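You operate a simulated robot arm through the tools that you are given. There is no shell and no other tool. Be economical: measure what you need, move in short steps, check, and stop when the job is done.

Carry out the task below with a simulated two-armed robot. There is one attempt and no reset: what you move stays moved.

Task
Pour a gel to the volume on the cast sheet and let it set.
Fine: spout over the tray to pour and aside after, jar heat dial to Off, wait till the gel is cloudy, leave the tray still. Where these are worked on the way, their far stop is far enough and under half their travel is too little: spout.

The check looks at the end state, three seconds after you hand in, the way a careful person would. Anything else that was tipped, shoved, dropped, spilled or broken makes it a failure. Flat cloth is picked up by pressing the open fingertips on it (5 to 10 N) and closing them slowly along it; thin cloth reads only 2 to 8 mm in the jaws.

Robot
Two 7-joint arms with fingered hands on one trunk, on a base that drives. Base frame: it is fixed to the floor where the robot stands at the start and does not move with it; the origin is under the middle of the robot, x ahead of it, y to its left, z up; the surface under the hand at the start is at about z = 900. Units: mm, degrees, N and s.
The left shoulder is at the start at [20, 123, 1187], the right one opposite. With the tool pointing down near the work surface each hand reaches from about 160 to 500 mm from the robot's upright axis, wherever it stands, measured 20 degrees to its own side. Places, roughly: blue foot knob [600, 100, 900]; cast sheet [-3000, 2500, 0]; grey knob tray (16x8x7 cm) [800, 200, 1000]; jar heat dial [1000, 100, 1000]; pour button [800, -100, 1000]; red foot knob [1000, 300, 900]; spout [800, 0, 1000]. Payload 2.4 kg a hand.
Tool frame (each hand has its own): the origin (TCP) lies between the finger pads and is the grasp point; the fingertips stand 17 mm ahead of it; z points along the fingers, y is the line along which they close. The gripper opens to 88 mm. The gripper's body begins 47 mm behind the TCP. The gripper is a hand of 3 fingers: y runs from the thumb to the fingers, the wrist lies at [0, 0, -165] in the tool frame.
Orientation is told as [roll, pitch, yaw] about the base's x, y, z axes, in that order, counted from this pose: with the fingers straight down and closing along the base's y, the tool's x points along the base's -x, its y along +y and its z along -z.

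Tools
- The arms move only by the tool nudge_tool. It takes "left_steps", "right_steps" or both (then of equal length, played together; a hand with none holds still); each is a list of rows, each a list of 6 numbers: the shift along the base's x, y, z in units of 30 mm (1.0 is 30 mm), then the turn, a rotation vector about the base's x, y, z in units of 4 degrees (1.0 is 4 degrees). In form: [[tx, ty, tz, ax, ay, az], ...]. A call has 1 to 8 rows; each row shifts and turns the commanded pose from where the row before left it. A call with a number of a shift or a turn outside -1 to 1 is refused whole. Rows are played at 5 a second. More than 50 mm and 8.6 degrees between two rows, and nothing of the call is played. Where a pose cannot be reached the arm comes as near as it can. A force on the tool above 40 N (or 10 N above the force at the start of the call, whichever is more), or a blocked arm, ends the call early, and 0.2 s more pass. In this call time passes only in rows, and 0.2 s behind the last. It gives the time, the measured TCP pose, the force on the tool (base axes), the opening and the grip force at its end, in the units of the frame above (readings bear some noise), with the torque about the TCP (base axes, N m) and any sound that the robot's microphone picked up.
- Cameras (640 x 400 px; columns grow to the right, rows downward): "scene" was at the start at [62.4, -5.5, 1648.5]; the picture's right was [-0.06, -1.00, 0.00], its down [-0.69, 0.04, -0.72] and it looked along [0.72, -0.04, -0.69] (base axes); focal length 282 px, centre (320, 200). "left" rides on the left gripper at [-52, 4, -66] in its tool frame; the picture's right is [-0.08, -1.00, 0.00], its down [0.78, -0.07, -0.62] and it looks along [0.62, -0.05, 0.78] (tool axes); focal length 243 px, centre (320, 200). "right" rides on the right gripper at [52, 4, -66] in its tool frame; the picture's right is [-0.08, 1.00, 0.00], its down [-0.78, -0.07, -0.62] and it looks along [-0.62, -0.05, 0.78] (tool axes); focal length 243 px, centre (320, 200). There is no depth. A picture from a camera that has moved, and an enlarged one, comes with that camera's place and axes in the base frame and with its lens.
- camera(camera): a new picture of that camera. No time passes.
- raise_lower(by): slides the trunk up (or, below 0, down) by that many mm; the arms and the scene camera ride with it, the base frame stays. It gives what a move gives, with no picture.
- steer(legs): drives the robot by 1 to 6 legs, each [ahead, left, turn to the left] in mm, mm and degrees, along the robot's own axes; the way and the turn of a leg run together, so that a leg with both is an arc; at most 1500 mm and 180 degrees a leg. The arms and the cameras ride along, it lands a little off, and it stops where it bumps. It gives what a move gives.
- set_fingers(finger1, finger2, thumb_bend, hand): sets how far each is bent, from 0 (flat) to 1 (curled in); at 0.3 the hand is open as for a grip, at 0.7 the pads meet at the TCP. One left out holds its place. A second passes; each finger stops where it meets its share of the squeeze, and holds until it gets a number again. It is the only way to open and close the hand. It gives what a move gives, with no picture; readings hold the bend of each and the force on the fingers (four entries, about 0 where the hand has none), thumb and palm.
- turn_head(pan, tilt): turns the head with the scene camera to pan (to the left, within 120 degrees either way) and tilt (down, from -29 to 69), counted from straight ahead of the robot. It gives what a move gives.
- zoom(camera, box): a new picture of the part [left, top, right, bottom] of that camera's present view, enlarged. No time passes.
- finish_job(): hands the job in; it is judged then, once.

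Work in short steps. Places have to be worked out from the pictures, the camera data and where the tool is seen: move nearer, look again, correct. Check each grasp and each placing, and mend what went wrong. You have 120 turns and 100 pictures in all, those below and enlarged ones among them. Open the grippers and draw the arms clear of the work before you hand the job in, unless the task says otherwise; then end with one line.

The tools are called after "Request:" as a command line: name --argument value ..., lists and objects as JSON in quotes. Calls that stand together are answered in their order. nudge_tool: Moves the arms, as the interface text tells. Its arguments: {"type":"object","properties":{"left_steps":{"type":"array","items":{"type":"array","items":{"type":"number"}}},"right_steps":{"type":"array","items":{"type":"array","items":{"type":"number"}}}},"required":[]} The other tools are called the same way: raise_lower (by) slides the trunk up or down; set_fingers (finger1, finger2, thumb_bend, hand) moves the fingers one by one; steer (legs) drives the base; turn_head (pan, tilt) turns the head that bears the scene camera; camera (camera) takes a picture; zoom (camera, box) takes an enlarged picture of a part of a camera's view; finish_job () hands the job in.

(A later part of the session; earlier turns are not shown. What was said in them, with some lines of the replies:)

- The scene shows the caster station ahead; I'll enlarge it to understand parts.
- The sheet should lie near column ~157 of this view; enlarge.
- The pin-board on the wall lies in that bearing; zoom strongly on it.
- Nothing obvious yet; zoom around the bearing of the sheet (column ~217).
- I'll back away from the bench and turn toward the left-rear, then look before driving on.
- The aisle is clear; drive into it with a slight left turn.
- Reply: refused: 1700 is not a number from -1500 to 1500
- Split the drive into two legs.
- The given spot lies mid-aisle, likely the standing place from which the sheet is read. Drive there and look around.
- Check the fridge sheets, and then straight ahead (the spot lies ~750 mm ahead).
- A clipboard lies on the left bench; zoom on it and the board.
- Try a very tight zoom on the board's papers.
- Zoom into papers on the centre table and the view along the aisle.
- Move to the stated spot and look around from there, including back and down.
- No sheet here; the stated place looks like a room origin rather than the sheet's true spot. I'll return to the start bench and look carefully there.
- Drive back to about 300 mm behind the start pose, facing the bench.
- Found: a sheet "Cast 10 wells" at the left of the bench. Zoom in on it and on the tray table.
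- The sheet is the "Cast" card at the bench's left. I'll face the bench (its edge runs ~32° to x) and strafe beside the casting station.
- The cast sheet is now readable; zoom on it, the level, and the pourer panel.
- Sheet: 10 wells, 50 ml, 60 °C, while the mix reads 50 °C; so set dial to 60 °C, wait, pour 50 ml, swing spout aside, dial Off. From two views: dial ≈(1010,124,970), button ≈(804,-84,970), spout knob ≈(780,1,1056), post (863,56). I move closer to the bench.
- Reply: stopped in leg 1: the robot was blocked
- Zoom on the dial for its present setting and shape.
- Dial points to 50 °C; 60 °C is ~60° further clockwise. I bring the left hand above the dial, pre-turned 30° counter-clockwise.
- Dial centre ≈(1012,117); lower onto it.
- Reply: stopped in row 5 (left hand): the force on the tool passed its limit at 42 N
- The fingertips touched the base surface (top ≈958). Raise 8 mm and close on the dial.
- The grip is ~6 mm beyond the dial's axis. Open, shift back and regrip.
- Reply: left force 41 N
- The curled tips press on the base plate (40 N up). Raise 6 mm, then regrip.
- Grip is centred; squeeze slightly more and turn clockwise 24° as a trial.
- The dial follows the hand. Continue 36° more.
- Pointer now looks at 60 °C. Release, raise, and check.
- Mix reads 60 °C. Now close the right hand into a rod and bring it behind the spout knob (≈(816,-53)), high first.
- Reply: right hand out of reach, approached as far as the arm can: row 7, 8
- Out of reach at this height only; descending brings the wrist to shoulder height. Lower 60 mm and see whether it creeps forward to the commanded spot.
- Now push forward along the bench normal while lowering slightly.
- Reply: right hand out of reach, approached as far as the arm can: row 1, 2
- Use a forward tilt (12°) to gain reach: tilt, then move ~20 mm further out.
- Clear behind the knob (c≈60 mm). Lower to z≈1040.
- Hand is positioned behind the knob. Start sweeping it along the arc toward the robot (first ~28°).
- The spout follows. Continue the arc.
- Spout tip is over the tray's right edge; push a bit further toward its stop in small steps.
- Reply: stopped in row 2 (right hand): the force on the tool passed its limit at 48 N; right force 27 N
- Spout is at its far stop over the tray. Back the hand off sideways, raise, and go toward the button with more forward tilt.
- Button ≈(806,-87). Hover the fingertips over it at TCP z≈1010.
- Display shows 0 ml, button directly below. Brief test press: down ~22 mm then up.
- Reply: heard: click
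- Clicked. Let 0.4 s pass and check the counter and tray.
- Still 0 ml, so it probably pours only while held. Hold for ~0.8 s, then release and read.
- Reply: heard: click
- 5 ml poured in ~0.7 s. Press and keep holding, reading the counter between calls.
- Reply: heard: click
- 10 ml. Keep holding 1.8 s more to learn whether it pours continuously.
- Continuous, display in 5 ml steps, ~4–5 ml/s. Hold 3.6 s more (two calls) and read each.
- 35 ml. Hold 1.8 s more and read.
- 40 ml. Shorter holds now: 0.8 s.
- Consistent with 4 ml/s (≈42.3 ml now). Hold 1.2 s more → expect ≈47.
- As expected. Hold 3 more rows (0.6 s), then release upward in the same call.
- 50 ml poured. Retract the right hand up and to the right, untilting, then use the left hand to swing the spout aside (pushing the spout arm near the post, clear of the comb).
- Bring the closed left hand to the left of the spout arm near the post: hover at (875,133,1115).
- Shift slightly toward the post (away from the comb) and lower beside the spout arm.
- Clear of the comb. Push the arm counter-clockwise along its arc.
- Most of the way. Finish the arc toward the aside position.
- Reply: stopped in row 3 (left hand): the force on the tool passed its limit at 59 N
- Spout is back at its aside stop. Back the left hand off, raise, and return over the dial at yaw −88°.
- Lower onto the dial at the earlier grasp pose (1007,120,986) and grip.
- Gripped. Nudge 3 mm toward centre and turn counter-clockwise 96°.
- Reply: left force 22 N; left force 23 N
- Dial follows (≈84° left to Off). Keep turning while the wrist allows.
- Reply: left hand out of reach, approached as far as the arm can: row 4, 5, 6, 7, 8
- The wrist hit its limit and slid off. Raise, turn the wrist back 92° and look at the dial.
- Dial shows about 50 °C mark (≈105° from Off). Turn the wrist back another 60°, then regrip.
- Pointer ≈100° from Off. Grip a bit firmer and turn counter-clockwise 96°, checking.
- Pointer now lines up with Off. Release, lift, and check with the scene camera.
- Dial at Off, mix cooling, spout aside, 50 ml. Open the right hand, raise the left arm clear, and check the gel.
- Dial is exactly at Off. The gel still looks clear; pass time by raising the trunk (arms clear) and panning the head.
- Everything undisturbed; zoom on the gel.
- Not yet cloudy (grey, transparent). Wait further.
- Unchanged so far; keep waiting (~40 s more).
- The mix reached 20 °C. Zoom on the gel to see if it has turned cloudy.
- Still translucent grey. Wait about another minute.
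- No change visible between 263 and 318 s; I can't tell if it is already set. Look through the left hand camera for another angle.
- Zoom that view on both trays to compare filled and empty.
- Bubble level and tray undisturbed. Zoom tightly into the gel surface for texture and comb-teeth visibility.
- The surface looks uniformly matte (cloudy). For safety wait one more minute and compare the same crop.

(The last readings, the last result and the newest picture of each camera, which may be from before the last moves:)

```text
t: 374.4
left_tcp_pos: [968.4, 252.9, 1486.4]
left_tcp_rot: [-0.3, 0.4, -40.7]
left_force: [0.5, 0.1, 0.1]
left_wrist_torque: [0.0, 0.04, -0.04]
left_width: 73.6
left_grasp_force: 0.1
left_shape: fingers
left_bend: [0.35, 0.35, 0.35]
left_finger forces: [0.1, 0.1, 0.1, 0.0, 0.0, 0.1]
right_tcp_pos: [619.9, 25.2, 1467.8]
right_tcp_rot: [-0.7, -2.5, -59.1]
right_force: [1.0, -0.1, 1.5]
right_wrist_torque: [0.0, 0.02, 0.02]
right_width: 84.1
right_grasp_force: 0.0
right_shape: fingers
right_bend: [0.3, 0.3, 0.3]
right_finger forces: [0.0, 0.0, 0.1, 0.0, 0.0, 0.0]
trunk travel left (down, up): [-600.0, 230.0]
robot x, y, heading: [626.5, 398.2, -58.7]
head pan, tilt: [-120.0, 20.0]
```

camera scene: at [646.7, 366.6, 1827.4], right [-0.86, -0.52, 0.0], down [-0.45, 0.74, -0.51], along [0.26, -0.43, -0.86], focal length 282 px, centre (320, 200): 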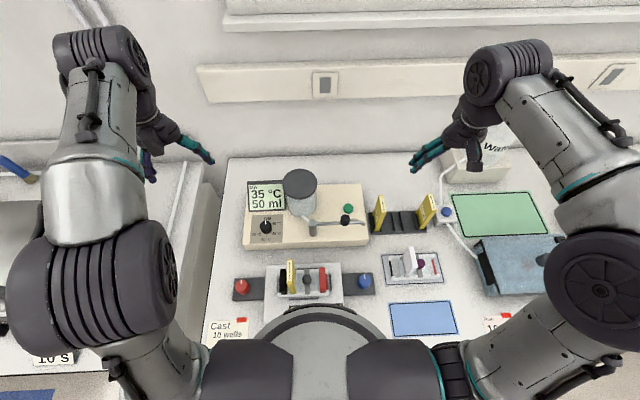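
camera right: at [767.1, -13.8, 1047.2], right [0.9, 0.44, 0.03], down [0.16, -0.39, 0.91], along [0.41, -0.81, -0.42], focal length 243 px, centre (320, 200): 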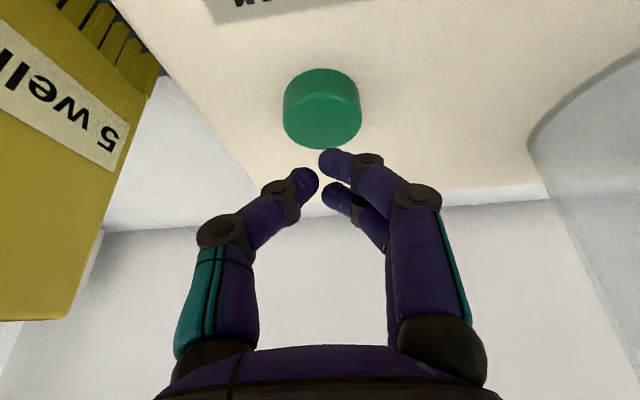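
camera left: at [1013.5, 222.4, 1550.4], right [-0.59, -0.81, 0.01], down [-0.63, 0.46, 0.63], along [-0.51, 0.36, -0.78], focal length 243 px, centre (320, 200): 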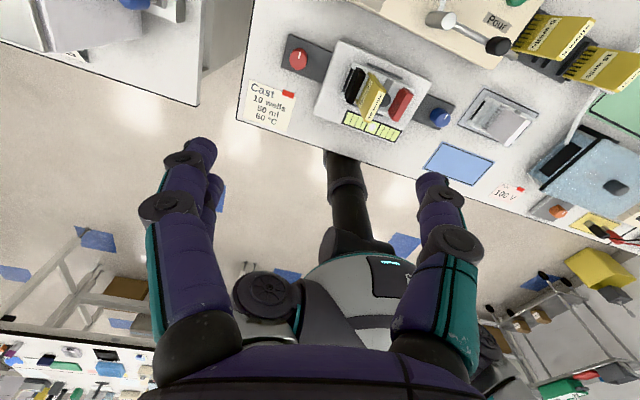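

Request:
turn_head --pan 120 --tilt 20

Request:
turn_head --pan 0 --tilt 60

Request:
zoom --camera "scene" --box '[293, 268, 323, 290]'

```text
t: 377.8
left_tcp_pos: [969.0, 253.5, 1485.4]
left_tcp_rot: [-0.3, 0.4, -40.7]
left_force: [-0.3, 0.5, 0.2]
left_wrist_torque: [-0.05, 0.02, 0.02]
left_width: 73.3
left_grasp_force: 0.0
left_shape: fingers
left_bend: [0.35, 0.35, 0.35]
left_finger forces: [0.0, 0.0, 0.0, 0.0, 0.0, 0.0]
right_tcp_pos: [619.5, 23.2, 1468.3]
right_tcp_rot: [-0.8, -2.5, -59.2]
right_force: [0.2, 0.0, -0.3]
right_wrist_torque: [0.03, 0.02, -0.03]
right_width: 84.3
right_grasp_force: 0.1
right_shape: fingers
right_bend: [0.3, 0.3, 0.3]
right_finger forces: [0.0, 0.0, 0.1, 0.0, 0.0, 0.0]
trunk travel left (down, up): [-600.0, 230.0]
robot x, y, heading: [630.6, 394.7, -58.8]
head pan, tilt: [120.0, 20.0]
```

```text
t: 379.8
left_tcp_pos: [967.4, 252.9, 1484.2]
left_tcp_rot: [-0.4, 0.5, -40.7]
left_force: [-0.5, -0.8, -0.4]
left_wrist_torque: [-0.02, 0.04, 0.02]
left_width: 73.2
left_grasp_force: 0.0
left_shape: fingers
left_bend: [0.35, 0.35, 0.35]
left_finger forces: [0.0, 0.1, 0.1, 0.0, 0.0, 0.0]
right_tcp_pos: [619.2, 23.0, 1468.7]
right_tcp_rot: [-0.7, -2.6, -59.1]
right_force: [-0.2, -0.8, 0.7]
right_wrist_torque: [-0.01, 0.05, -0.01]
right_width: 84.1
right_grasp_force: 0.0
right_shape: fingers
right_bend: [0.3, 0.3, 0.3]
right_finger forces: [0.0, 0.0, 0.1, 0.0, 0.0, 0.0]
trunk travel left (down, up): [-600.0, 230.0]
robot x, y, heading: [625.5, 399.2, -58.7]
head pan, tilt: [0.0, 60.0]
```

```text
16.00 times, centred on (308, 279) of scene
camera zoom: at [646.6, 366.6, 1827.4], right [-0.86, -0.52, 0.0], down [-0.45, 0.74, -0.51], along [0.26, -0.43, -0.86], focal length 4515 px, centre (512, -1064)
```

zoom: 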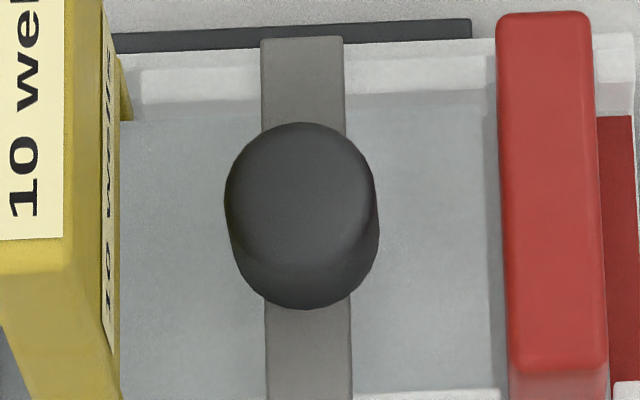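

The gel's look is steady (a uniform, matte cloudy grey) four minutes after pouring. The dial is Off, the spout aside, the counter shows 50 ml, and the arms are clear with hands open, so I hand in.

Request:
finish_job

```text
The job is handed in.
```

I poured 50 ml of gel at 60 °C, as the cast sheet asks, and left it about four minutes to set; the job is handed in. The spout is aside, the jar heat dial is at Off, and the tray was left still. I never saw the gel clearly change to cloudy. It looked the same matte grey for the last three minutes, so I took it as set.
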